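You operate a simulated robot arm through the tools that you are given. There is no shell and no other tool. Be economical: measure what you need, move in short steps, check, and stop when the job is done.

You run a simulated robot arm. Do the job below in one go: nothing can be reset, and whatever is moved stays where it is left.

TASK
Take the roll of bin bags and leave it on top of the soap dish. Then take the wooden spoon and leave it on the clear part of the gym rack top. Then put the worktop brush in the wash basket. The order counts. Set down upright: roll of bin bags.
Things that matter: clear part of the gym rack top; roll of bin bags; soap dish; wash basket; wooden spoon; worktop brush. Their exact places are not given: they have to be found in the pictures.

It is judged by the outcome, as a careful person would: the job done as asked, and still so three seconds after it is handed in. It fails if anything else is knocked over, pushed out of place, dropped, spilled or broken.

THE ROBOT
A 6-joint arm with a fingered hand on a trunk, on a base that drives. Base frame: it is fixed to the floor where the robot stands at the start and does not move with it; the origin is under the middle of the robot, x ahead of it, y to its left, z up; the surface under the hand at the start is at about z = 88. Units: cm, rad, N and s.
With the tool pointing down near the work surface it reaches from about 26 to 88 cm from the robot's upright axis, wherever it stands. Its first joint turns from -2.897 to 2.897 rad. Places, roughly: clear part of the gym rack top [-190, 20, 80]; wash basket [50, -300, 100]; worktop brush [50, -125, 25]. Payload 5 kg.
The TCP is the grasp point between the finger pads, 3.6 cm short of the fingertips. In the tool frame z runs along the fingers and y along their closing line. Largest opening 12 cm; the body of the gripper starts 4.2 cm behind the TCP. The gripper is a hand of 4 fingers: y runs from the thumb to the fingers, the wrist lies at [-1.9, -12.3, -21.1] in the tool frame, and closing takes about 1.5 s.
Orientation is that of the tool frame in the base frame, as [roll, pitch, yaw] about the fixed x, y, z axes, in that order (R = Rz(yaw) Ry(pitch) Rx(roll)). With the fingers straight down and the wrist toward the robot, the tool's x, y and z point along [0, 1, 0], [1, 0, 0] and [0, 0, -1] of the base frame.

THE INTERFACE
- The arm moves only by the tool step_arm. Its argument "targets" is a list of rows, each a list of 6 numbers: the shift along the tool's x, y, z in units of 50 mm (1.0 is 50 mm), then the turn, a rotation vector about the tool's x, y, z in units of 5 degrees (1.0 is 5 degrees). In form: [[tx, ty, tz, ax, ay, az], ...]. A call has 1 to 20 rows; each row shifts and turns the commanded pose from where the row before left it, along the tool's axes as they then stand. "grip" is the gripper command, from -1 (fully open) to 1 (shut), values between in proportion, set as the call begins (left out, the last holds). A call with a number of a shift or a turn outside -1 to 1 is refused whole. Rows are played at 5 a second. More than 5 cm and 0.15 rad between two rows, or a gripper value outside its range, and nothing of the call is played. A pose out of reach is approached as far as the arm can. The call stops where the force on the tool passes 40 N (or 10 N more than at its start, if that is more) or the arm is blocked; 0.2 s more then pass. Each finger travels about 4.5 cm/s and halts on what it meets, pressing with about 23 N; the grip force reading is that of the motor and also rises with nothing between the fingers. The clock runs only during rows and for 0.2 s after the last one: add rows that do not move to give the fingers time. It gives the time, the measured TCP pose, the force on the tool (base axes), the opening and the grip force at its end, in the units of the frame above (readings bear some noise), with the torque about the TCP (base axes, N m) and any sound that the robot's microphone picked up.
- Cameras (640 x 400 px; columns grow to the right, rows downward): "scene" is now at [11.68, 2.72, 172.51]; the picture's right is [0.33, -0.94, 0.00], its down [-0.66, -0.23, -0.71] and it looks along [0.67, 0.24, -0.70] (base axes); focal length 283 px, centre (320, 200). "wrist" rides on the gripper at [7.3, -10.1, -14.2] in the tool frame; the picture's right is [-0.79, 0.29, -0.54], its down [-0.56, -0.70, 0.44] and it looks along [-0.25, 0.65, 0.71] (tool axes); focal length 280 px, centre (320, 200).
- get_image(camera): a new picture of that camera. No time passes.
- move_column(by): slides the trunk up (or, below 0, down) by that many cm; the arm and the scene camera ride with it, the base frame stays. It gives what a move gives, with no picture.
- base_move(legs): drives the robot by 1 to 6 legs, each [ahead, turn to the left] in cm and rad, along the robot's own axes; the way and the turn of a leg run together, so that a leg with both is an arc; at most 150 cm and 3.142 rad a leg. The arm and the cameras ride along, it lands a little off, and it stops where it bumps. It gives what a move gives.
- set_fingers(index, middle, ring, thumb_bend, thumb_turn): sets how far each is bent, from 0 (flat) to 1 (curled in); at 0.3 the hand is open as for a grip, at 0.7 the pads meet at the TCP. One left out holds its place. A second passes; each finger stops where it meets its share of the squeeze, and holds until it gets a number again. A gripper value or a shape takes the hand back. It gives what a move gives, with no picture; readings hold the bend of each and the force on the fingers (four entries, about 0 where the hand has none), thumb and palm. thumb_turn goes from beside the hand (0) to across from the fingers (1), as for a grip.
- hand_shape(shape): the hand has 4 fingers and takes this shape, open, in about a second: jaw (thumb against the fingers, like two jaws); tri (thumb and two fingers); tip (a fingertip pinch); poke (one finger out to press); point (the index stretched); flat (the hand flat); cup (the hand cupped); fist (a fist). The gripper value then closes the fingers along that shape, each until it touches; the sizes above hold for jaw. It gives what a move gives, with no picture.
- turn_head(pan, tilt): turns the head with the scene camera to pan (to the left, within 1.501 rad either way) and tilt (down, from -0.506 to 1.204), counted from straight ahead of the robot. It gives what a move gives.
- pixel_to_xyz(camera, pixels): for up to 12 pixels [column, row] of the newest picture of that camera ("zoom" is the newest enlarged one), the place [x, y, z] in the base frame of the surface seen there, good to about 0.2 cm, but the place of the scene camera against the robot may be out by one fixed shift of up to 2.5 cm in any direction. No time passes.
- inspect(camera, box): a new picture of the part [left, top, right, bottom] of that camera's present view, enlarged. No time passes.
- close_job(): hands the job in; it is judged then, once.

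Keep the steps short. Do not move on a guess: measure, check each grasp and each placing, and mend mistakes. In all there are 110 turns and 82 pictures (those below and enlarged ones count). Leave the gripper open and the arm clear of the work at the hand-in unless told otherwise, and finish with a single line.

The tools are called after ">>>" as name(argument=value, ...) on one line, values as JSON. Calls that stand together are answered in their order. step_arm: Moves the arm, as the interface text tells. Its arguments: {"type":"object","properties":{"targets":{"type":"array","items":{"type":"array","items":{"type":"number"}}},"grip":{"type":"number"}},"required":["targets"]} The other tools are called the same way: move_column (by) slides the trunk up or down; hand_shape (shape) gives the hand a shape; set_fingers (index, middle, ring, thumb_bend, thumb_turn) moves the fingers one by one; base_move (legs) drives the base; turn_head (pan, tilt) turns the head that bears the scene camera; get_image (camera) takes a picture; pixel_to_xyz (camera, pixels) gives the place of the surface under pixels of a picture; inspect (camera, box) takes an enlarged picture of a part of a camera's view; close_job () hands the job in.

At the start:

```text
time_s: 0.0
tool_pos: [69.82, 15.23, 125.17]
tcp_rot: [3.141, 0.0, 1.571]
ft_force: [0.2, 0.7, 0.5]
moment: [-0.03, 0.0, 0.02]
opening: 11.96
grasp_force: 0.2
shape: jaw
bend: [0.3, 0.3, 0.3, 0.3, 0.98]
finger forces: [0.0, 0.0, 0.1, 0.0, 0.1, 0.0]
trunk travel left (down, up): [-72.0, 12.0]
robot x, y, heading: [-0.15, -0.02, 0.003]
head pan, tilt: [0.339, 0.778]
```

scene: 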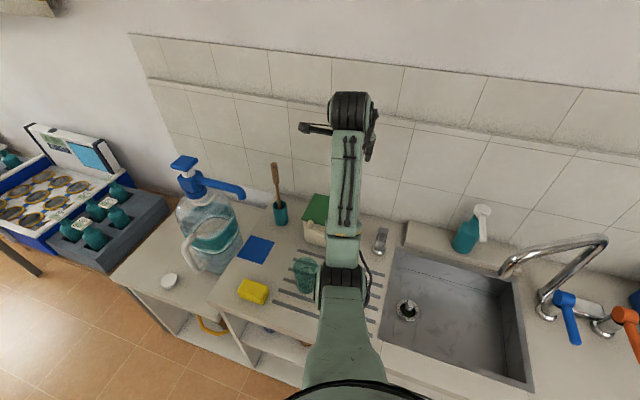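
wrist: 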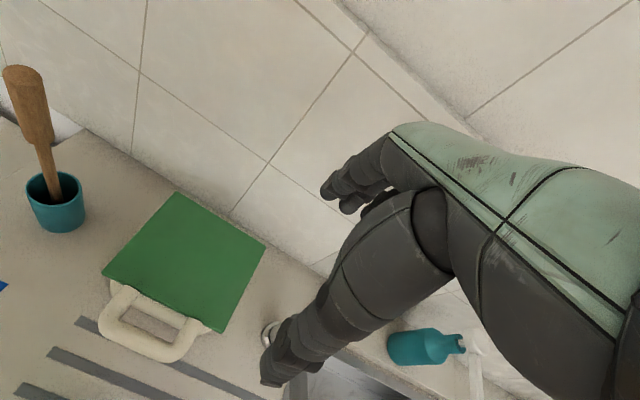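

I see a counter with a jug, a wooden-handled thing in a teal cup, a green-lidded box, a sponge and a sink. I still need to find the roll of bin bags and the soap dish, so I'll enlarge the view and look around.

>>> inspect(camera="scene", box=[140, 140, 400, 360])

>>> turn_head(pan=-0.5, tilt=0.7)

>>> get_image(camera="scene")

```text
1.82 times, centred on (270, 250) of scene
```

zoom: 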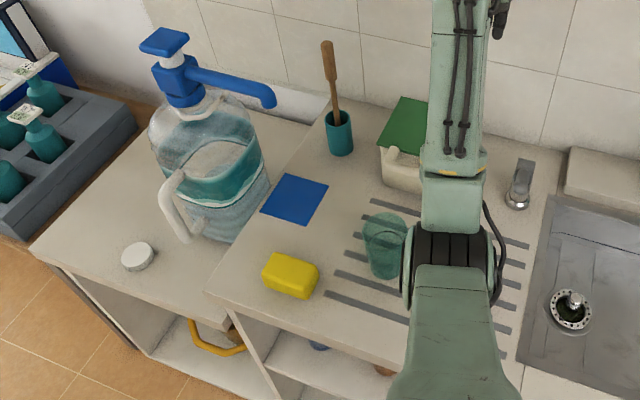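

```text
time_s: 1.2
tool_pos: [69.79, 15.29, 125.06]
tcp_rot: [3.141, 0.002, 1.57]
ft_force: [-0.4, 0.4, -0.1]
moment: [-0.02, 0.0, 0.01]
opening: 11.98
grasp_force: 0.2
shape: jaw
bend: [0.3, 0.3, 0.3, 0.3, 0.98]
finger forces: [0.0, 0.1, 0.0, 0.0, 0.0, 0.0]
trunk travel left (down, up): [-72.0, 12.0]
robot x, y, heading: [-0.02, -0.02, -0.003]
head pan, tilt: [-0.499, 0.7]
```

```text
78 pictures are left
```

scene: 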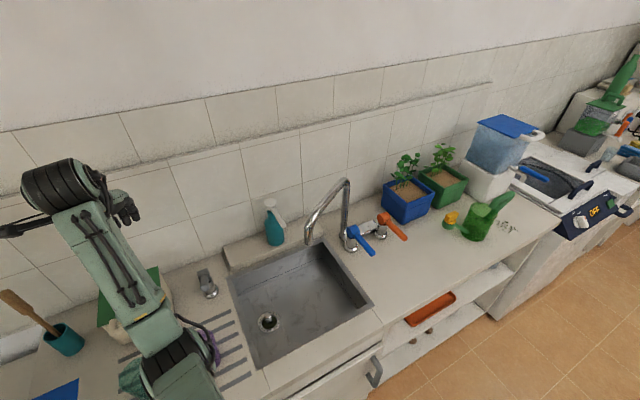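

The brush area is the shelf on the right. I'll look further right and further left.

>>> inspect(camera="scene", box=[360, 220, 560, 360])

>>> turn_head(pan=-1.3, tilt=0.6)

>>> get_image(camera="scene")

>>> turn_head(pan=1.3, tilt=0.7)

>>> get_image(camera="scene")

```text
2.86 times, centred on (460, 290) of scene
```

zoom: 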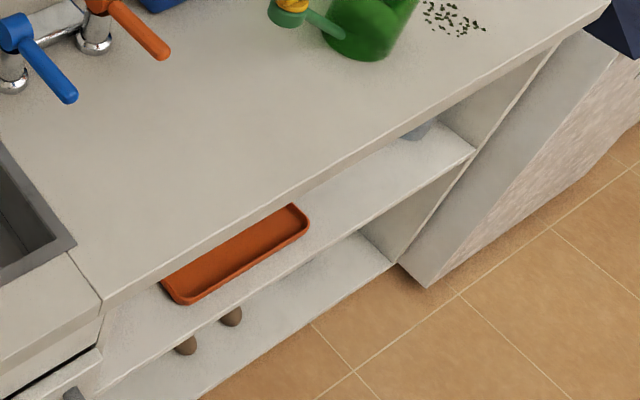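

```text
time_s: 2.3
tool_pos: [69.78, 15.34, 125.16]
tcp_rot: [3.141, 0.0, 1.572]
ft_force: [0.0, -0.7, -0.9]
moment: [0.02, -0.02, 0.02]
opening: 11.97
grasp_force: 0.1
shape: jaw
bend: [0.3, 0.3, 0.3, 0.3, 0.98]
finger forces: [0.1, 0.0, 0.0, 0.1, 0.0, 0.0]
trunk travel left (down, up): [-72.0, 12.0]
robot x, y, heading: [-0.35, 0.09, -0.001]
head pan, tilt: [-1.3, 0.6]
```

```text
76 pictures are left
```

scene: 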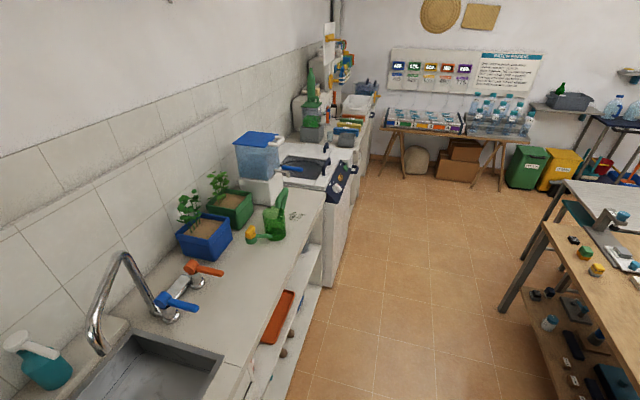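

```text
time_s: 4.6
tool_pos: [69.85, 15.28, 125.17]
tcp_rot: [3.141, 0.002, 1.571]
ft_force: [0.6, -1.3, 0.2]
moment: [0.01, 0.0, 0.02]
opening: 11.96
grasp_force: 0.0
shape: jaw
bend: [0.3, 0.3, 0.3, 0.3, 0.98]
finger forces: [0.0, 0.0, 0.1, 0.0, 0.0, 0.0]
trunk travel left (down, up): [-72.0, 12.0]
robot x, y, heading: [0.01, -0.12, -0.002]
head pan, tilt: [1.3, 0.7]
```

```text
75 pictures are left
```

scene: 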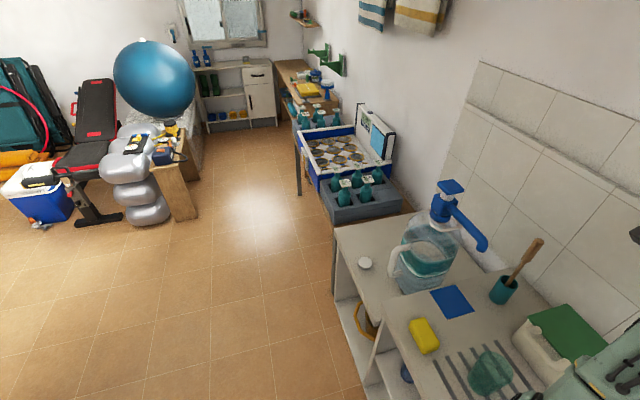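

I'll enlarge the nearby small objects to work out which is which.

>>> inspect(camera="scene", box=[330, 220, 560, 400])

>>> turn_head(pan=0.55, tilt=1.0)

>>> get_image(camera="scene")

>>> inspect(camera="scene", box=[230, 150, 390, 250])

```text
2.22 times, centred on (445, 310) of scene
```

zoom: 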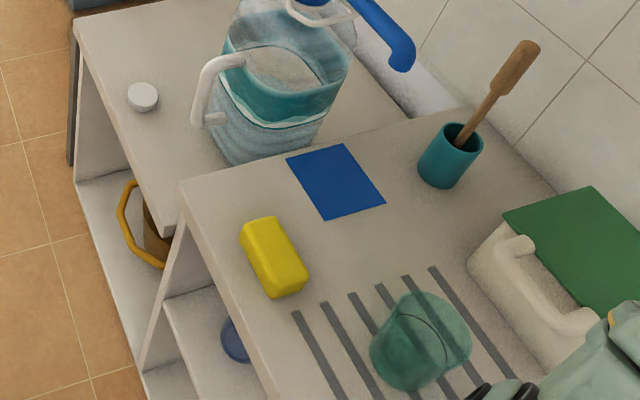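

```text
time_s: 5.7
tool_pos: [69.89, 15.26, 125.19]
tcp_rot: [-3.141, 0.001, 1.571]
ft_force: [0.5, 0.6, 0.2]
moment: [0.01, 0.02, -0.03]
opening: 11.94
grasp_force: 0.0
shape: jaw
bend: [0.3, 0.3, 0.3, 0.3, 0.98]
finger forces: [0.0, 0.1, 0.0, 0.0, 0.1, 0.1]
trunk travel left (down, up): [-72.0, 12.0]
robot x, y, heading: [0.14, -0.08, 0.002]
head pan, tilt: [0.55, 1.0]
```

```text
73 pictures are left
```

scene: 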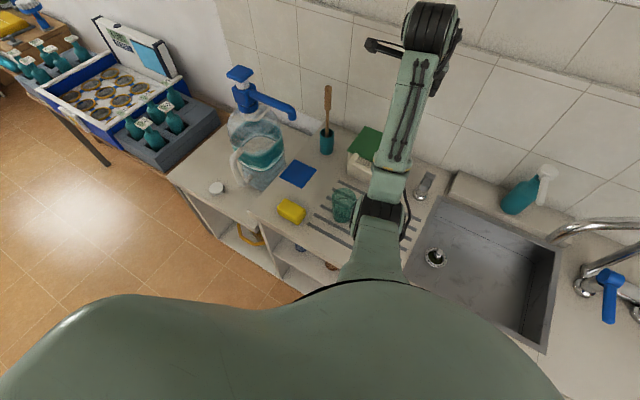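

```text
4.00 times, centred on (310, 200) of scene
```

zoom: 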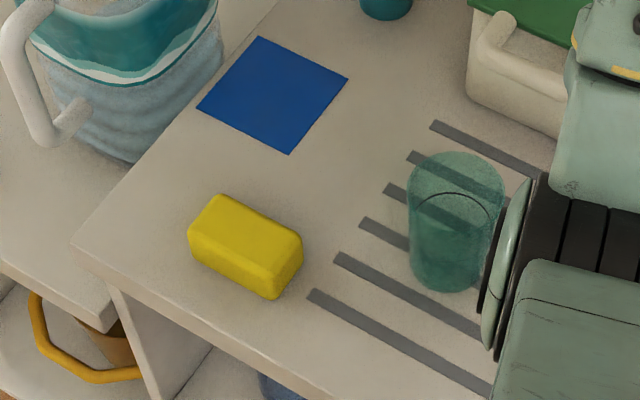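

There is something dark blue and something orange on the shelves under the counter. First I'll measure the key places, then back off and look lower.

>>> pixel_to_xyz(camera="scene", pixels=[[217, 188], [290, 211], [345, 205], [327, 150], [327, 90], [300, 173], [251, 208], [302, 248], [334, 267], [330, 255], [365, 145], [423, 190]])

>>> base_move(legs=[[-85, 0]])

>>> turn_head(pan=0.0, tilt=0.75)

>>> get_image(camera="scene")

```text
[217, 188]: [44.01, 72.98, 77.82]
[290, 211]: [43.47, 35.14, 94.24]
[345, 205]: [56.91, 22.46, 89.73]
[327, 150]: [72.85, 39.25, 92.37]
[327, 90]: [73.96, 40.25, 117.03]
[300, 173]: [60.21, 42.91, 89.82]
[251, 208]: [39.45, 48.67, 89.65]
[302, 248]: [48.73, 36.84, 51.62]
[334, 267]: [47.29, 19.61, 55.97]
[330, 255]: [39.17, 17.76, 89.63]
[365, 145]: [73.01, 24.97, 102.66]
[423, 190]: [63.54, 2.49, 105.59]
```

```text
time_s: 9.0
tool_pos: [19.97, 15.22, 125.43]
tcp_rot: [3.135, -0.001, 1.573]
ft_force: [-0.7, -0.6, -0.1]
moment: [0.03, -0.03, 0.0]
opening: 11.98
grasp_force: 0.1
shape: jaw
bend: [0.3, 0.3, 0.3, 0.3, 0.98]
finger forces: [0.0, 0.0, 0.1, 0.1, 0.1, 0.1]
trunk travel left (down, up): [-72.0, 12.0]
robot x, y, heading: [-49.39, 0.11, 0.0]
head pan, tilt: [0.55, 1.0]
stopped in leg 1: the robot was blocked; the commanded pose is now the measured one
```

```text
time_s: 9.9
tool_pos: [20.36, 15.34, 125.37]
tcp_rot: [3.136, 0.001, 1.572]
ft_force: [-1.4, -0.6, 0.4]
moment: [-0.01, -0.04, 0.0]
opening: 11.96
grasp_force: 0.1
shape: jaw
bend: [0.3, 0.3, 0.3, 0.3, 0.98]
finger forces: [0.0, 0.0, 0.0, 0.0, 0.0, 0.0]
trunk travel left (down, up): [-72.0, 12.0]
robot x, y, heading: [-49.36, 0.11, -0.003]
head pan, tilt: [0.0, 0.75]
```

```text
71 pictures are left
```

scene: 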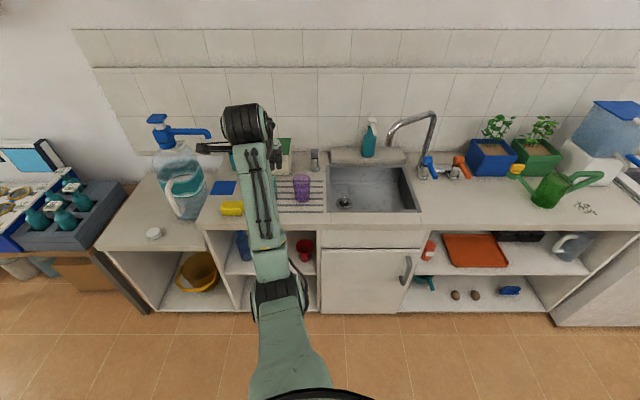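

The base bumped at x = -49, so there is something behind me to watch for. From here the shelves are visible, so I'll enlarge them.

>>> inspect(camera="scene", box=[140, 130, 340, 320])

>>> inspect(camera="scene", box=[390, 200, 600, 320])

```text
2.11 times, centred on (240, 225) of scene
```

zoom: 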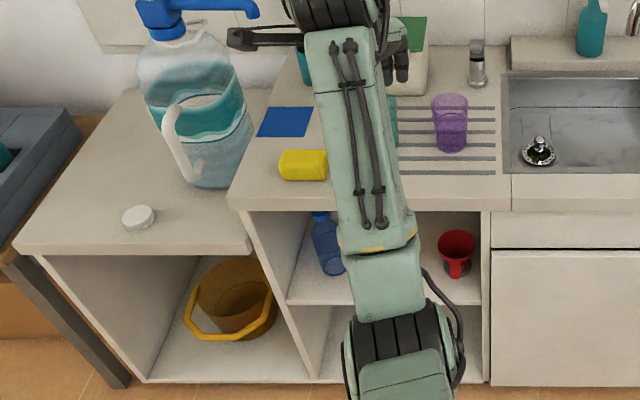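

```text
3.05 times, centred on (495, 260) of scene
```

zoom: 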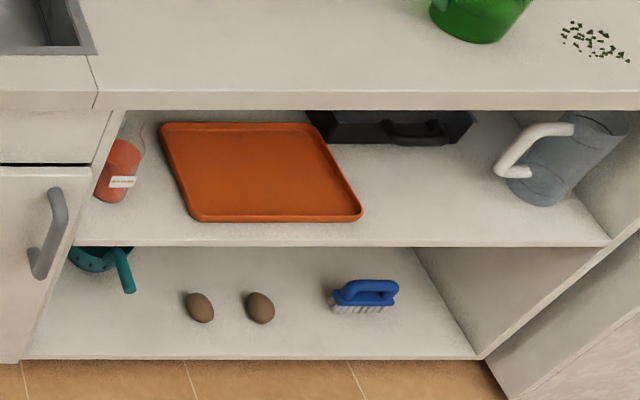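

The blue brush is on the bottom shelf at right. Next I'll check the white disc, the chrome object near the sink, and the view from a lower height.

>>> inspect(camera="scene", box=[290, 110, 470, 220])

>>> inspect(camera="scene", box=[130, 210, 190, 250])

>>> get_image(camera="wrist")

>>> turn_head(pan=1.45, tilt=0.8)

>>> get_image(camera="scene")

>>> turn_head(pan=-1.45, tilt=0.8)

>>> get_image(camera="scene")

```text
3.56 times, centred on (380, 165) of scene
```

zoom: 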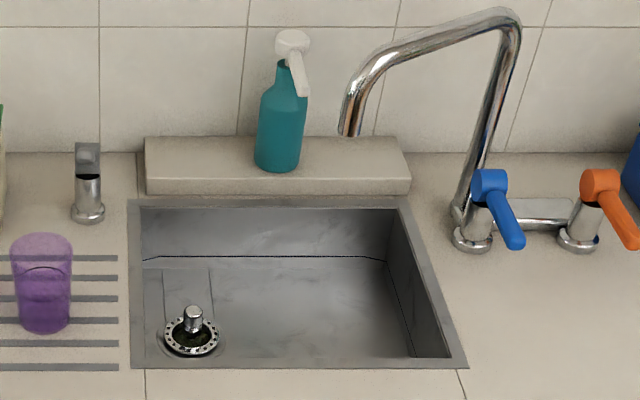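

```text
10.00 times, centred on (160, 230) of scene
```

zoom: 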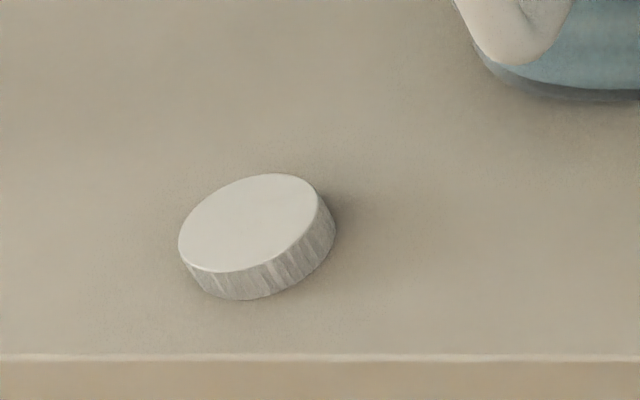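

```text
66 pictures are left
```

wrist: 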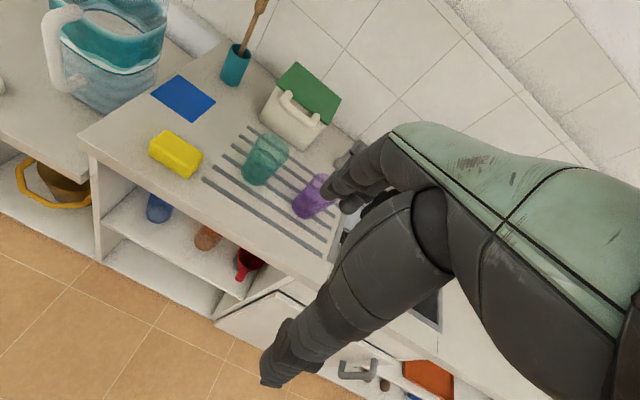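

```text
time_s: 11.5
tool_pos: [20.45, 15.31, 125.16]
tcp_rot: [3.139, -0.001, 1.573]
ft_force: [0.1, 0.2, 1.0]
moment: [0.0, 0.02, -0.03]
opening: 11.97
grasp_force: 0.2
shape: jaw
bend: [0.3, 0.3, 0.3, 0.3, 0.98]
finger forces: [0.1, 0.0, 0.1, 0.0, 0.1, 0.0]
trunk travel left (down, up): [-72.0, 12.0]
robot x, y, heading: [-49.4, 0.41, 0.004]
head pan, tilt: [1.45, 0.799]
```

```text
65 pictures are left
```

scene: 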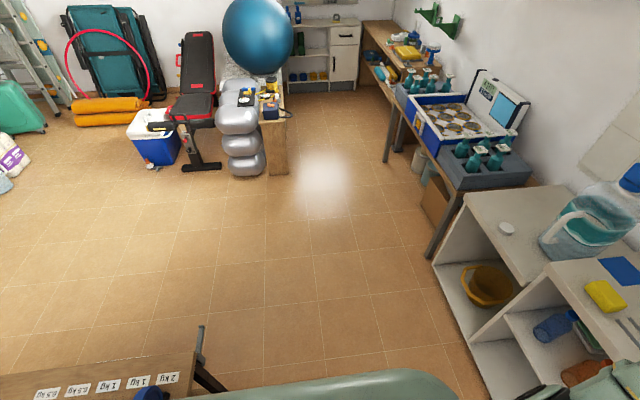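

```text
time_s: 14.1
tool_pos: [20.46, 15.35, 125.28]
tcp_rot: [3.14, -0.001, 1.572]
ft_force: [0.6, -0.1, 0.7]
moment: [-0.01, 0.01, -0.01]
opening: 11.99
grasp_force: 0.1
shape: jaw
bend: [0.3, 0.3, 0.3, 0.3, 0.98]
finger forces: [0.0, 0.0, 0.0, 0.0, 0.1, 0.0]
trunk travel left (down, up): [-72.0, 12.0]
robot x, y, heading: [-49.32, -0.22, -0.0]
head pan, tilt: [-1.45, 0.799]
```

```text
64 pictures are left
```

scene: 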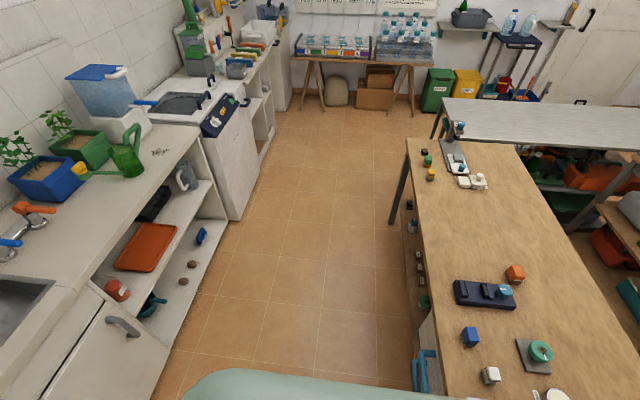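

The shelf under the draining board holds more things, so I'll look closely there and at the table behind me.

>>> inspect(camera="wrist", box=[80, 130, 340, 320])

>>> move_column(by=-30)

>>> turn_head(pan=0.5, tilt=0.55)

>>> get_image(camera="scene")

>>> get_image(camera="wrist")

```text
2.11 times, centred on (210, 225) of wrist
```

zoom: 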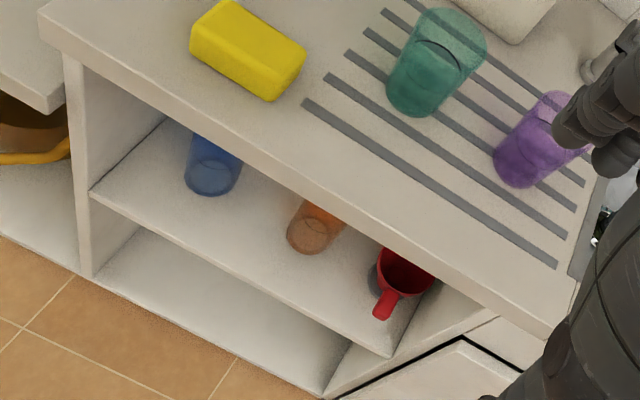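

```text
time_s: 17.1
tool_pos: [20.31, 15.42, 95.14]
tcp_rot: [3.141, 0.0, 1.573]
ft_force: [-0.2, -0.4, 0.4]
moment: [0.01, 0.03, 0.01]
opening: 11.96
grasp_force: 0.1
shape: jaw
bend: [0.3, 0.3, 0.3, 0.3, 0.98]
finger forces: [0.1, 0.0, 0.0, 0.0, 0.0, 0.0]
trunk travel left (down, up): [-42.0, 42.0]
robot x, y, heading: [-49.5, -0.18, 0.002]
head pan, tilt: [-1.45, 0.799]
```

```text
time_s: 18.9
tool_pos: [20.48, 15.25, 95.3]
tcp_rot: [3.139, 0.001, 1.572]
ft_force: [0.3, 1.1, -0.2]
moment: [0.0, -0.01, 0.01]
opening: 12.0
grasp_force: 0.1
shape: jaw
bend: [0.3, 0.3, 0.3, 0.3, 0.98]
finger forces: [0.1, 0.0, 0.1, 0.0, 0.0, 0.0]
trunk travel left (down, up): [-42.0, 42.0]
robot x, y, heading: [-49.28, 0.17, 0.002]
head pan, tilt: [0.499, 0.55]
```

```text
62 pictures are left
```

scene: 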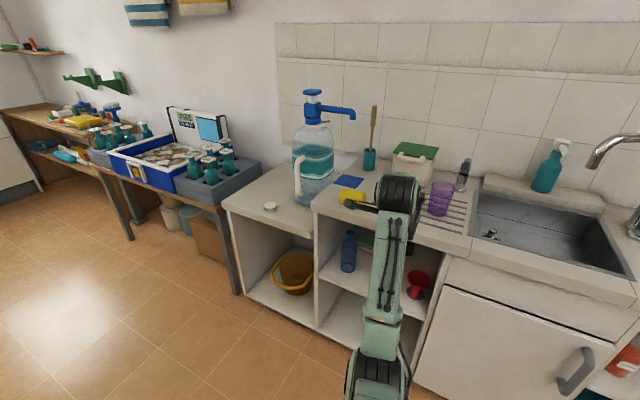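

```text
61 pictures are left
```

wrist: 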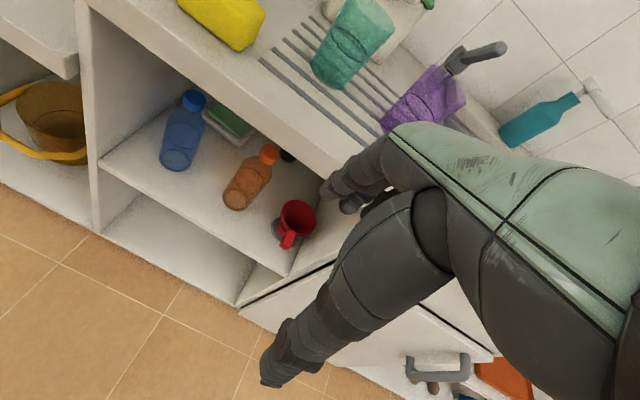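

There is no roll or soap dish here. I'll raise the trunk again and zoom into the far parts of the room, right side first.

>>> move_column(by=30)

>>> turn_head(pan=-1.1, tilt=0.5)

>>> inspect(camera="scene", box=[160, 60, 480, 260])

>>> turn_head(pan=-1.5, tilt=0.9)

>>> get_image(camera="scene")

```text
time_s: 21.9
tool_pos: [20.53, 15.33, 125.14]
tcp_rot: [3.139, 0.0, 1.571]
ft_force: [0.5, -0.3, 0.0]
moment: [-0.01, -0.03, 0.02]
opening: 11.97
grasp_force: 0.1
shape: jaw
bend: [0.3, 0.3, 0.3, 0.3, 0.98]
finger forces: [0.0, 0.0, 0.0, 0.0, 0.1, 0.0]
trunk travel left (down, up): [-72.0, 12.0]
robot x, y, heading: [-49.7, -0.12, -0.002]
head pan, tilt: [0.499, 0.55]
```

```text
time_s: 23.6
tool_pos: [20.37, 15.3, 125.37]
tcp_rot: [3.141, 0.001, 1.572]
ft_force: [0.5, -0.5, -0.4]
moment: [-0.02, -0.02, -0.03]
opening: 12.0
grasp_force: 0.2
shape: jaw
bend: [0.3, 0.3, 0.3, 0.3, 0.98]
finger forces: [0.0, 0.0, 0.0, 0.0, 0.1, 0.0]
trunk travel left (down, up): [-72.0, 12.0]
robot x, y, heading: [-49.27, 0.29, 0.001]
head pan, tilt: [-1.1, 0.499]
```

```text
2.00 times, centred on (320, 160) of scene
```

zoom: 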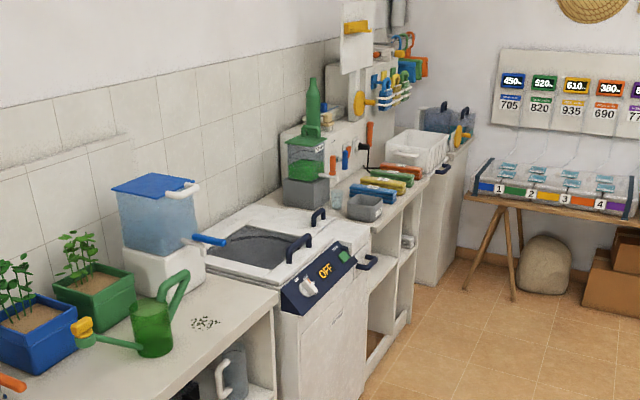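

```text
time_s: 24.5
tool_pos: [20.4, 15.34, 125.31]
tcp_rot: [3.14, 0.0, 1.572]
ft_force: [-0.2, -0.3, 0.4]
moment: [-0.01, 0.02, -0.02]
opening: 12.02
grasp_force: 0.0
shape: jaw
bend: [0.3, 0.3, 0.3, 0.3, 0.98]
finger forces: [0.1, 0.0, 0.0, 0.0, 0.1, 0.0]
trunk travel left (down, up): [-72.0, 12.0]
robot x, y, heading: [-49.62, -0.25, -0.002]
head pan, tilt: [-1.499, 0.901]
```

```text
59 pictures are left
```

scene: 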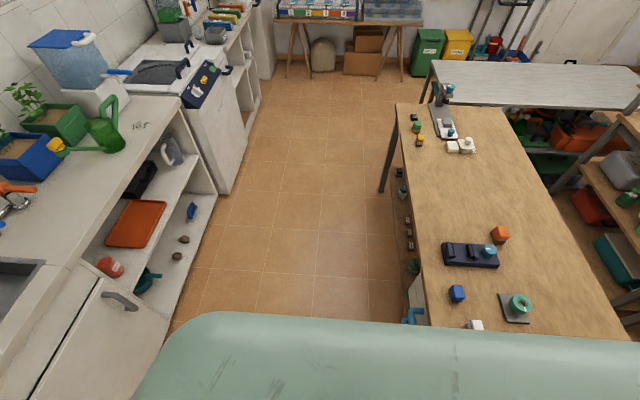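

To the right, beyond the washing machine, are another counter and the white wash basket. I'll measure the aisle edges.

>>> pixel_to_xyz(camera="scene", pixels=[[399, 110], [413, 230], [425, 300], [510, 110], [600, 260], [185, 118], [75, 270], [215, 190], [440, 85], [520, 305], [467, 255], [450, 150]])

>>> inspect(camera="scene", box=[150, 0, 290, 80])

>>> inspect(camera="scene", box=[390, 80, 560, 340])

```text
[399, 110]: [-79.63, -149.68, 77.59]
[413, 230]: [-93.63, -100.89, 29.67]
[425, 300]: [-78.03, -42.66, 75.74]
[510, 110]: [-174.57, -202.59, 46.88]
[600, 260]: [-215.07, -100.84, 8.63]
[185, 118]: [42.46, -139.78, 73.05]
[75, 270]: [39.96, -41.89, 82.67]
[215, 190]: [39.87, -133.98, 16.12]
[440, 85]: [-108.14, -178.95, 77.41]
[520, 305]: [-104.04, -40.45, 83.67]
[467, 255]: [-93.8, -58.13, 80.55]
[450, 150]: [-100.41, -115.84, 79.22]
```

```text
4.57 times, centred on (220, 40) of scene
```

zoom: 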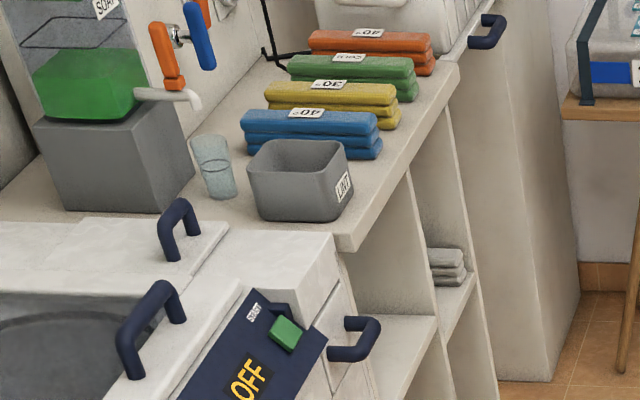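

```text
1.54 times, centred on (475, 210) of scene
```

zoom: 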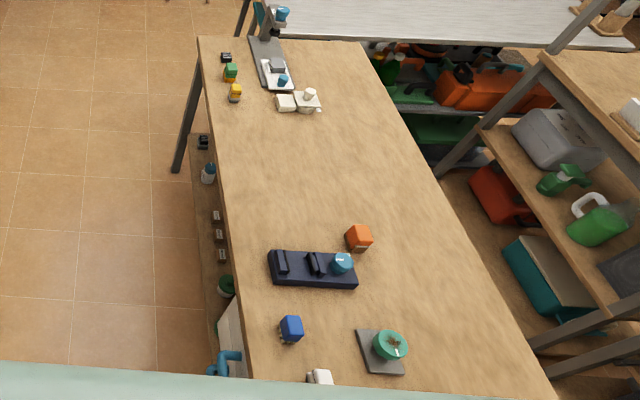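

The table edge is at x of about -79 and the counter edge is at about 40. I'll move to mid-aisle, turn left and look behind me by panning the head.

>>> base_move(legs=[[25, 0], [0, 1.571]])

>>> turn_head(pan=1.4, tilt=0.6)

>>> get_image(camera="scene")

>>> turn_head(pan=0.3, tilt=0.5)

>>> get_image(camera="scene")

```text
time_s: 31.2
tool_pos: [-44.76, 68.35, 125.15]
tcp_rot: [3.141, -0.001, -3.06]
ft_force: [-0.8, 0.4, 0.2]
moment: [0.03, -0.03, 0.0]
opening: 12.0
grasp_force: 0.1
shape: jaw
bend: [0.3, 0.3, 0.3, 0.3, 0.98]
finger forces: [0.1, 0.1, 0.1, 0.0, 0.1, 0.1]
trunk travel left (down, up): [-72.0, 12.0]
robot x, y, heading: [-24.14, 0.16, 1.654]
head pan, tilt: [-1.499, 0.901]
```

```text
time_s: 33.8
tool_pos: [-44.62, 68.31, 125.19]
tcp_rot: [3.14, 0.0, -3.06]
ft_force: [0.2, 0.0, -0.7]
moment: [0.03, -0.02, 0.0]
opening: 11.99
grasp_force: 0.1
shape: jaw
bend: [0.3, 0.3, 0.3, 0.3, 0.98]
finger forces: [0.1, 0.1, 0.1, 0.0, 0.1, 0.1]
trunk travel left (down, up): [-72.0, 12.0]
robot x, y, heading: [-23.64, -0.37, 1.65]
head pan, tilt: [1.4, 0.6]
```

```text
56 pictures are left
```

scene: 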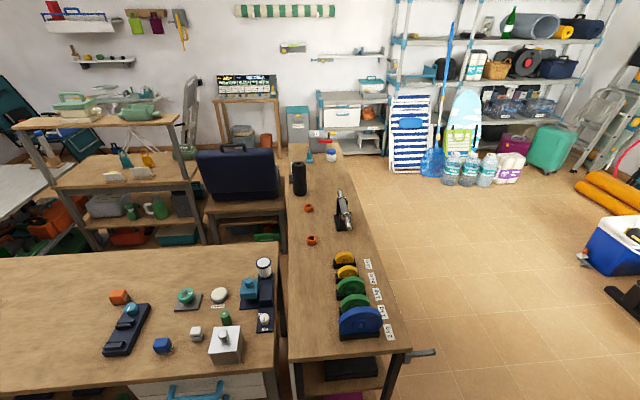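

```text
time_s: 35.1
tool_pos: [-44.79, 68.25, 125.21]
tcp_rot: [3.139, 0.0, -3.06]
ft_force: [-0.5, 0.1, -0.7]
moment: [-0.02, 0.02, 0.01]
opening: 11.97
grasp_force: 0.1
shape: jaw
bend: [0.3, 0.3, 0.3, 0.3, 0.98]
finger forces: [0.0, 0.0, 0.0, 0.1, 0.0, 0.0]
trunk travel left (down, up): [-72.0, 12.0]
robot x, y, heading: [-23.87, -0.35, 1.647]
head pan, tilt: [0.3, 0.499]
```

```text
55 pictures are left
```

scene: 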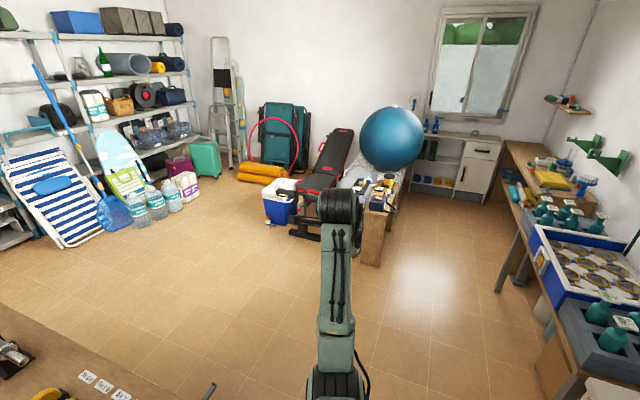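

The weight-plate table is the gym rack, with its clear part at the far end. Now I'll enlarge the desk along the wall at right and the back shelf unit.

>>> inspect(camera="scene", box=[480, 80, 640, 260])

>>> inspect(camera="scene", box=[340, 90, 520, 220])

>>> turn_head(pan=-0.5, tilt=0.7)

>>> get_image(camera="scene")

```text
2.22 times, centred on (560, 170) of scene
```

zoom: 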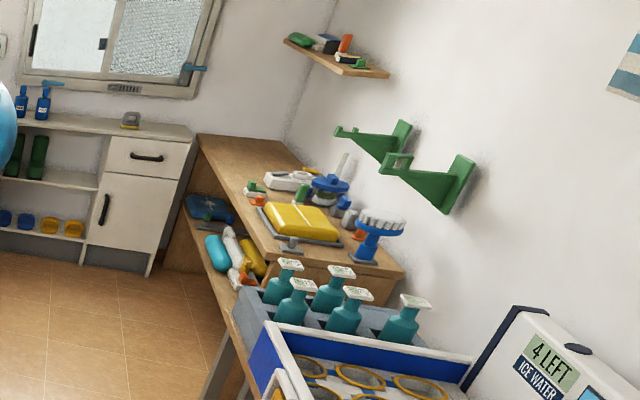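

```text
3.08 times, centred on (430, 155) of scene
```

zoom: 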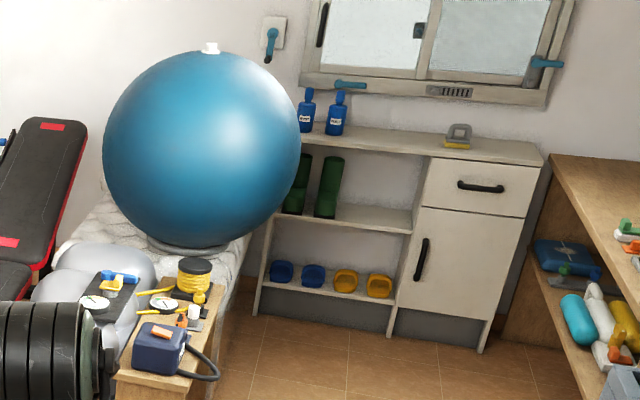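

```text
time_s: 36.2
tool_pos: [-44.69, 68.29, 125.22]
tcp_rot: [3.139, -0.001, -3.058]
ft_force: [-0.4, -0.4, 0.4]
moment: [0.0, 0.01, 0.01]
opening: 11.95
grasp_force: 0.0
shape: jaw
bend: [0.3, 0.3, 0.3, 0.3, 0.98]
finger forces: [0.1, 0.0, 0.0, 0.0, 0.0, 0.1]
trunk travel left (down, up): [-72.0, 12.0]
robot x, y, heading: [-24.05, -0.33, 1.651]
head pan, tilt: [-0.499, 0.7]
```

```text
52 pictures are left
```

scene: 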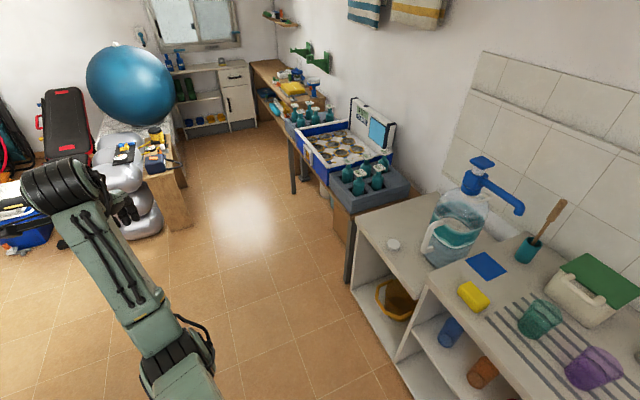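

The roll and soap dish are still not identified. I'll enlarge the workbench behind me, the gym rack and the back shelving.

>>> turn_head(pan=1.5, tilt=0.8)

>>> inspect(camera="scene", box=[30, 130, 430, 380])

>>> turn_head(pan=1.1, tilt=0.35)

>>> inspect(camera="scene", box=[0, 60, 460, 340])

```text
time_s: 38.2
tool_pos: [-44.68, 68.32, 125.25]
tcp_rot: [3.139, -0.001, -3.06]
ft_force: [0.6, -1.3, 0.2]
moment: [-0.01, -0.02, 0.02]
opening: 11.95
grasp_force: 0.0
shape: jaw
bend: [0.3, 0.3, 0.3, 0.3, 0.98]
finger forces: [0.0, 0.1, 0.1, 0.0, 0.1, 0.0]
trunk travel left (down, up): [-72.0, 12.0]
robot x, y, heading: [-23.48, -0.22, 1.651]
head pan, tilt: [1.499, 0.799]
```

```text
1.60 times, centred on (230, 255) of scene
```

zoom: 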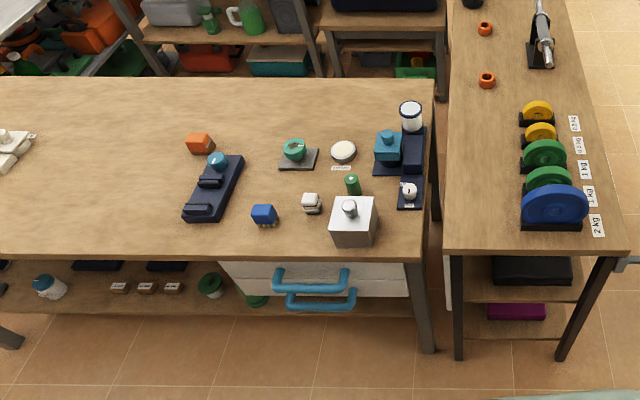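

```text
time_s: 39.1
tool_pos: [-44.69, 68.32, 125.24]
tcp_rot: [3.139, 0.002, -3.059]
ft_force: [-0.3, 0.0, -0.4]
moment: [-0.03, 0.01, -0.02]
opening: 11.96
grasp_force: 0.0
shape: jaw
bend: [0.3, 0.3, 0.3, 0.3, 0.98]
finger forces: [0.0, 0.0, 0.0, 0.0, 0.0, 0.0]
trunk travel left (down, up): [-72.0, 12.0]
robot x, y, heading: [-23.75, -0.51, 1.651]
head pan, tilt: [1.1, 0.351]
```

```text
1.39 times, centred on (230, 200) of scene
```

zoom: 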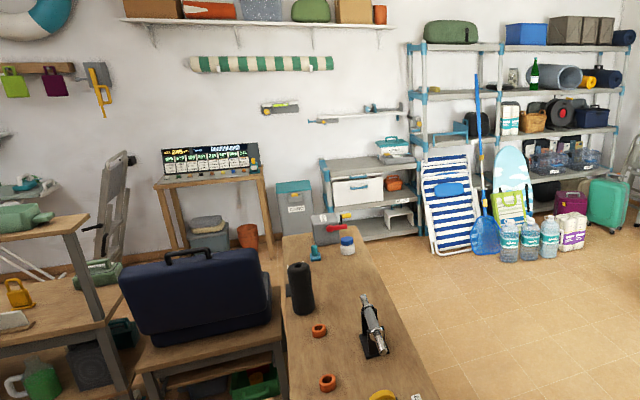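

Not there. I'll lower the trunk and look straight into the shelves below the counter, with the arm out of the view.

>>> move_column(by=-60)

>>> turn_head(pan=-1.3, tilt=0.5)

>>> get_image(camera="scene")

```text
refused: -60 is not a number from -40 to 40
```

```text
time_s: 41.3
tool_pos: [-44.71, 68.3, 125.26]
tcp_rot: [3.14, 0.0, -3.06]
ft_force: [0.2, 1.2, 0.4]
moment: [-0.01, 0.01, -0.01]
opening: 11.98
grasp_force: 0.1
shape: jaw
bend: [0.3, 0.3, 0.3, 0.3, 0.98]
finger forces: [0.0, 0.0, 0.0, 0.0, 0.0, 0.0]
trunk travel left (down, up): [-72.0, 12.0]
robot x, y, heading: [-24.14, 0.18, 1.651]
head pan, tilt: [-1.3, 0.499]
```

```text
49 pictures are left
```

scene: 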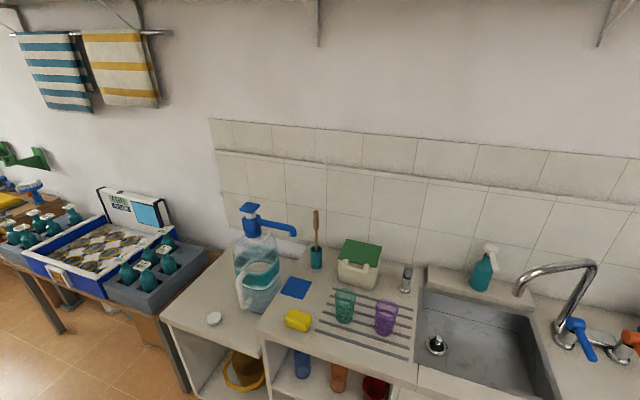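

>>> move_column(by=-40)

>>> move_column(by=-25)

>>> get_image(camera="scene")

```text
time_s: 45.1
tool_pos: [-44.82, 68.21, 85.24]
tcp_rot: [3.139, -0.002, -3.059]
ft_force: [0.2, 0.1, -0.2]
moment: [-0.03, -0.02, 0.01]
opening: 11.98
grasp_force: 0.0
shape: jaw
bend: [0.3, 0.3, 0.3, 0.3, 0.98]
finger forces: [0.0, 0.0, 0.1, 0.0, 0.1, 0.0]
trunk travel left (down, up): [-32.0, 52.0]
robot x, y, heading: [-24.09, -0.1, 1.654]
head pan, tilt: [-1.3, 0.499]
```

```text
time_s: 47.7
tool_pos: [-44.65, 68.33, 60.28]
tcp_rot: [3.14, 0.0, -3.058]
ft_force: [-0.2, -0.9, 0.3]
moment: [-0.05, 0.0, -0.01]
opening: 11.98
grasp_force: 0.0
shape: jaw
bend: [0.3, 0.3, 0.3, 0.3, 0.98]
finger forces: [0.0, 0.0, 0.0, 0.0, 0.0, 0.0]
trunk travel left (down, up): [-7.0, 77.0]
robot x, y, heading: [-23.8, -0.03, 1.655]
head pan, tilt: [-1.3, 0.499]
```

```text
48 pictures are left
```

scene: 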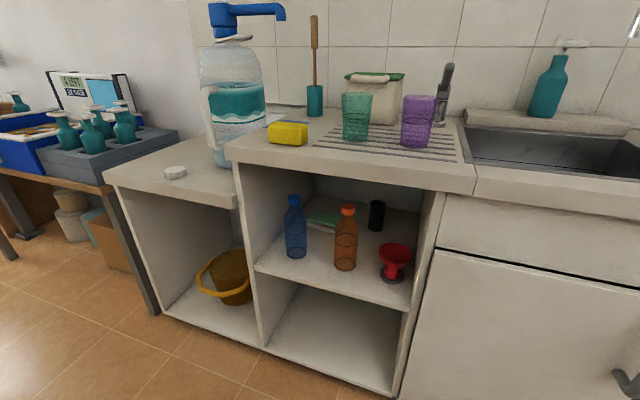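

A black cylinder stands at (377, 215) on the shelf, and there is a flat greenish thing at (322, 215). I'll enlarge them.

>>> inspect(camera="scene", box=[240, 170, 440, 295])

>>> pixel_to_xyz(camera="scene", pixels=[[377, 202], [377, 216], [377, 229], [370, 216], [384, 216], [322, 217], [345, 211], [345, 230], [295, 225], [393, 250], [330, 150], [335, 290]])

```text
3.20 times, centred on (340, 232) of scene
```

zoom: 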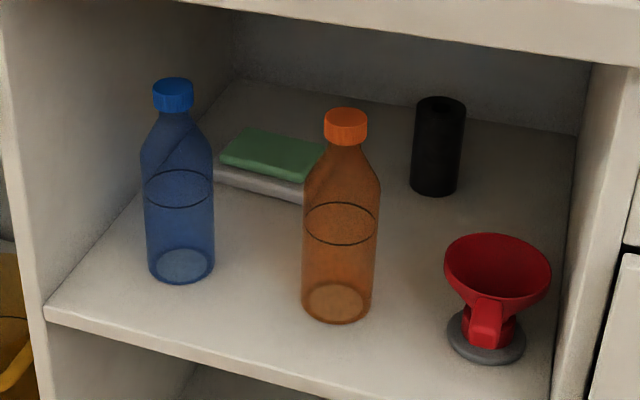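

```text
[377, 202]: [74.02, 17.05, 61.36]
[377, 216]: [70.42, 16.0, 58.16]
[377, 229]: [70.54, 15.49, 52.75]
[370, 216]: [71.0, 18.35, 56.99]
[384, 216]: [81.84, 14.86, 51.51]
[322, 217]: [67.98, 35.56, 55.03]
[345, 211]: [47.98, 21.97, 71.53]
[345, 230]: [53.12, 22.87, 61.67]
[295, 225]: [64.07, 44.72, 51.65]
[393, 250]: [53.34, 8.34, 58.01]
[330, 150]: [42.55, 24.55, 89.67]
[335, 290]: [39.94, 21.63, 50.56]
```

The black cylinder looks like the bin-bag roll, at about (72.5, 16.5), z 51.5–61.5. Next I'll look at the green/grey stack and the right-hand shelves from this low view.

>>> inspect(camera="scene", box=[300, 195, 350, 235])

>>> turn_head(pan=-1.5, tilt=0.35)

>>> base_move(legs=[[0, -1.0]])

>>> get_image(camera="scene")

```text
10.00 times, centred on (325, 215) of scene
```

zoom: 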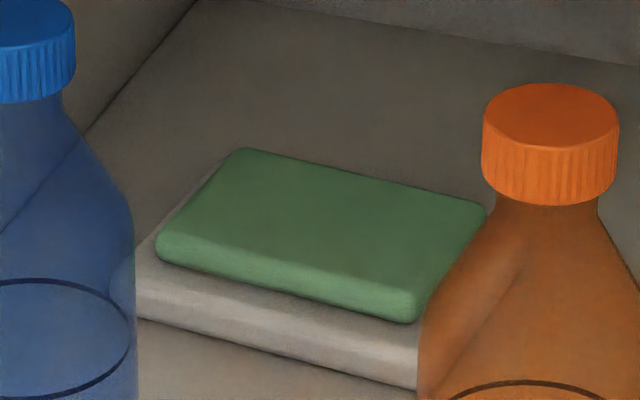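

```text
time_s: 48.4
tool_pos: [-44.71, 68.28, 60.29]
tcp_rot: [3.139, -0.001, -3.058]
ft_force: [0.3, 0.0, 0.3]
moment: [-0.03, -0.01, -0.01]
opening: 12.0
grasp_force: 0.0
shape: jaw
bend: [0.3, 0.3, 0.3, 0.3, 0.98]
finger forces: [0.0, 0.0, 0.0, 0.0, 0.0, 0.0]
trunk travel left (down, up): [-7.0, 77.0]
robot x, y, heading: [-23.67, -0.05, 1.648]
head pan, tilt: [-1.499, 0.351]
```

```text
time_s: 51.7
tool_pos: [20.9, 55.72, 60.14]
tcp_rot: [3.141, -0.002, 2.25]
ft_force: [-0.1, 0.4, -0.5]
moment: [0.01, 0.01, -0.01]
opening: 11.99
grasp_force: 0.1
shape: jaw
bend: [0.3, 0.3, 0.3, 0.3, 0.98]
finger forces: [0.1, 0.1, 0.1, 0.0, 0.1, 0.0]
trunk travel left (down, up): [-7.0, 77.0]
robot x, y, heading: [-23.71, -0.1, 0.681]
head pan, tilt: [-1.499, 0.351]
```

```text
45 pictures are left
```

scene: 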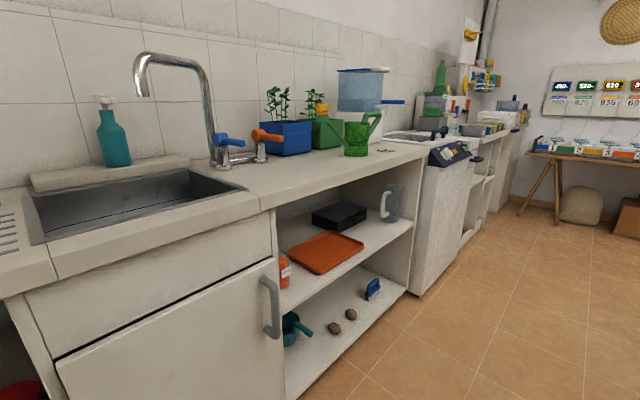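

The green slab on a wider pale base must be the soap dish. I'll turn the head back to the shelf and measure the compartment and all the objects in it.

>>> turn_head(pan=-0.4, tilt=0.5)

>>> inspect(camera="scene", box=[200, 110, 500, 300])

```text
time_s: 53.0
tool_pos: [20.89, 55.73, 60.24]
tcp_rot: [3.138, 0.001, 2.25]
ft_force: [0.2, 0.4, 0.6]
moment: [0.01, -0.01, 0.04]
opening: 11.96
grasp_force: 0.1
shape: jaw
bend: [0.3, 0.3, 0.3, 0.3, 0.98]
finger forces: [0.0, 0.1, 0.0, 0.0, 0.1, 0.0]
trunk travel left (down, up): [-7.0, 77.0]
robot x, y, heading: [-24.15, 0.05, 0.679]
head pan, tilt: [-0.4, 0.499]
```

```text
2.11 times, centred on (350, 205) of scene
```

zoom: 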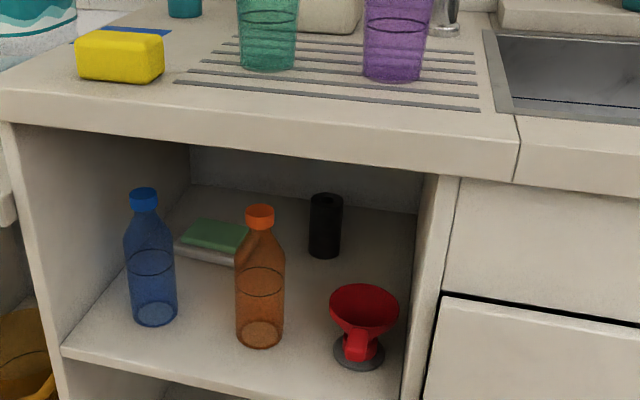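

>>> pixel_to_xyz(camera="zoom", pixels=[[144, 190], [152, 290], [260, 208], [260, 310], [262, 346], [365, 287], [397, 300], [362, 360], [326, 197], [324, 230], [324, 257], [430, 250]])

>>> pixel_to_xyz(camera="zoom", pixels=[[200, 222], [182, 245], [247, 228], [232, 251], [176, 253], [230, 264], [300, 172], [300, 205], [250, 140], [405, 300], [70, 250], [154, 322]])

```text
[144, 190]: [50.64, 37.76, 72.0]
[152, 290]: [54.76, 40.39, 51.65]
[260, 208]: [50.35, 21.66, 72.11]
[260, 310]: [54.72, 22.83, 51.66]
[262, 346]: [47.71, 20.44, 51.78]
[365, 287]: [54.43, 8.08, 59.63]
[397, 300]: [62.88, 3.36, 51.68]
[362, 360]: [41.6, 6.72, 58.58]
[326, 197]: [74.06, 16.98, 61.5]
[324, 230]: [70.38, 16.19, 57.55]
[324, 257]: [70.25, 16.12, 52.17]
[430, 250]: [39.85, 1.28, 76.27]
```

```text
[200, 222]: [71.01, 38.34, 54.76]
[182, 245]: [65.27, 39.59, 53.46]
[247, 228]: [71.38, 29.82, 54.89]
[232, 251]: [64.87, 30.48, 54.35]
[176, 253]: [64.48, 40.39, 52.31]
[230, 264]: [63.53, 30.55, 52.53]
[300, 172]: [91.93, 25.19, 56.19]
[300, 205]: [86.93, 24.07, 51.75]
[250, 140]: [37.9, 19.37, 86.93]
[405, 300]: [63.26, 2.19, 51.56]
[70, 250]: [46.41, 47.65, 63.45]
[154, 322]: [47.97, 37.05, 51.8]
```

In camera coordinates the roll is at about (72.8, 16.7), z 51.6–61.5. The soap dish top is at about (68.1, 34.6), z 55. The bottles are at (50.6, 22) and (50.8, 38) with tops at z 72, and the funnel is at (54, 8) with its rim at 59.6. The only clean way in is forward and down between and above these. I'll retract the arm first, then square up the base.

>>> step_arm(targets=[[0, -1, 0, 0, 0, 0], [0, -1, 0, 0, 0, 0], [0, -1, 0, 0, 0, 0], [0, -1, 0, 0, 0, 0], [0, -1, 0, 0, 0, 0], [0, -1, 0, 0, 0, 0]])

>>> base_move(legs=[[0, -0.68]])

```text
time_s: 54.5
tool_pos: [3.41, 44.06, 46.67]
tcp_rot: [3.134, -0.002, 2.253]
ft_force: [-0.1, -0.3, 0.0]
moment: [-0.03, 0.0, -0.04]
opening: 11.98
grasp_force: 0.2
shape: jaw
bend: [0.3, 0.3, 0.3, 0.3, 0.98]
finger forces: [0.0, 0.1, 0.0, 0.1, 0.0, 0.0]
out of reach, approached as far as the arm can: row 1, 2, 3, 4, 5, 6
trunk travel left (down, up): [-7.0, 77.0]
robot x, y, heading: [-24.14, -0.1, 0.68]
head pan, tilt: [-0.4, 0.499]
```

```text
time_s: 57.0
tool_pos: [25.52, 16.92, 46.78]
tcp_rot: [3.134, -0.002, 1.567]
ft_force: [-0.7, 0.6, 0.6]
moment: [0.01, 0.05, -0.02]
opening: 11.98
grasp_force: 0.0
shape: jaw
bend: [0.3, 0.3, 0.3, 0.3, 0.98]
finger forces: [0.0, 0.1, 0.0, 0.0, 0.0, 0.1]
trunk travel left (down, up): [-7.0, 77.0]
robot x, y, heading: [-23.51, 0.12, -0.004]
head pan, tilt: [-0.4, 0.499]
```

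The trunk is too low for a comfortable reach. I'll raise it by 26 and then turn the hand sideways, with the wrist to the right.

>>> move_column(by=26)

>>> step_arm(targets=[[0, 0, 0, 0, 0, -1], [0, 0, 0, 0, 0, -1], [0, 0, 0, 0, 0, -1], [0, 0, 0, 0, 0, -1], [0, 0, 0, 0, 0, -1], [0, 0, 0, 0, 0, -1], [0, 0, 0, 0, 0, -1], [0, 0, 0, 0, 0, -1], [0, 0, 0, 0, 0, -1], [0, 0, 0, 0, 0, -1], [0, 0, 0, 0, 0, -1], [0, 0, 0, 0, 0, -1], [0, 0, 0, 0, 0, -1], [0, 0, 0, 0, 0, -1]])

>>> turn_head(pan=0.2, tilt=0.8)

>>> get_image(camera="scene")

```text
time_s: 59.7
tool_pos: [25.34, 17.0, 72.77]
tcp_rot: [3.135, -0.002, 1.566]
ft_force: [-0.2, -0.5, 0.0]
moment: [0.0, 0.01, 0.0]
opening: 11.97
grasp_force: 0.0
shape: jaw
bend: [0.3, 0.3, 0.3, 0.3, 0.98]
finger forces: [0.0, 0.1, 0.0, 0.0, 0.0, 0.0]
trunk travel left (down, up): [-33.0, 51.0]
robot x, y, heading: [-23.85, 0.14, -0.008]
head pan, tilt: [-0.4, 0.499]
```

```text
time_s: 62.7
tool_pos: [26.42, 17.86, 69.83]
tcp_rot: [3.135, 0.007, 2.79]
ft_force: [-0.4, -0.3, 0.0]
moment: [-0.02, 0.03, 0.01]
opening: 12.0
grasp_force: 0.1
shape: jaw
bend: [0.3, 0.3, 0.3, 0.3, 0.98]
finger forces: [0.1, 0.0, 0.0, 0.0, 0.1, 0.1]
out of reach, approached as far as the arm can: row 11, 12, 13, 14
trunk travel left (down, up): [-33.0, 51.0]
robot x, y, heading: [-23.87, -0.14, -0.002]
head pan, tilt: [-0.4, 0.499]
```

```text
time_s: 63.7
tool_pos: [26.26, 17.9, 70.04]
tcp_rot: [3.133, 0.007, 2.788]
ft_force: [-0.3, -0.4, 0.5]
moment: [-0.05, 0.03, 0.02]
opening: 11.98
grasp_force: 0.0
shape: jaw
bend: [0.3, 0.3, 0.3, 0.3, 0.98]
finger forces: [0.1, 0.0, 0.0, 0.0, 0.0, 0.0]
trunk travel left (down, up): [-33.0, 51.0]
robot x, y, heading: [-24.05, -0.16, -0.009]
head pan, tilt: [0.201, 0.799]
```

```text
43 pictures are left
```

scene: 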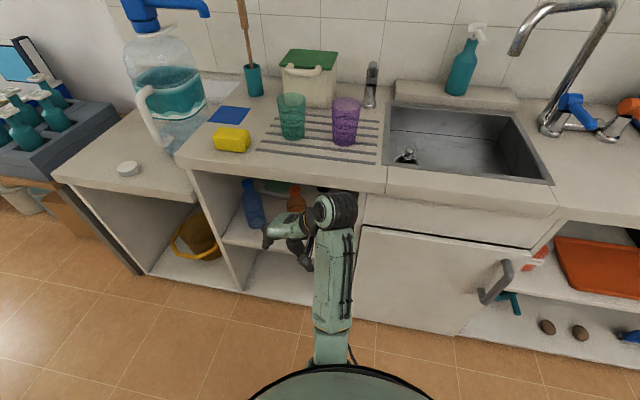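

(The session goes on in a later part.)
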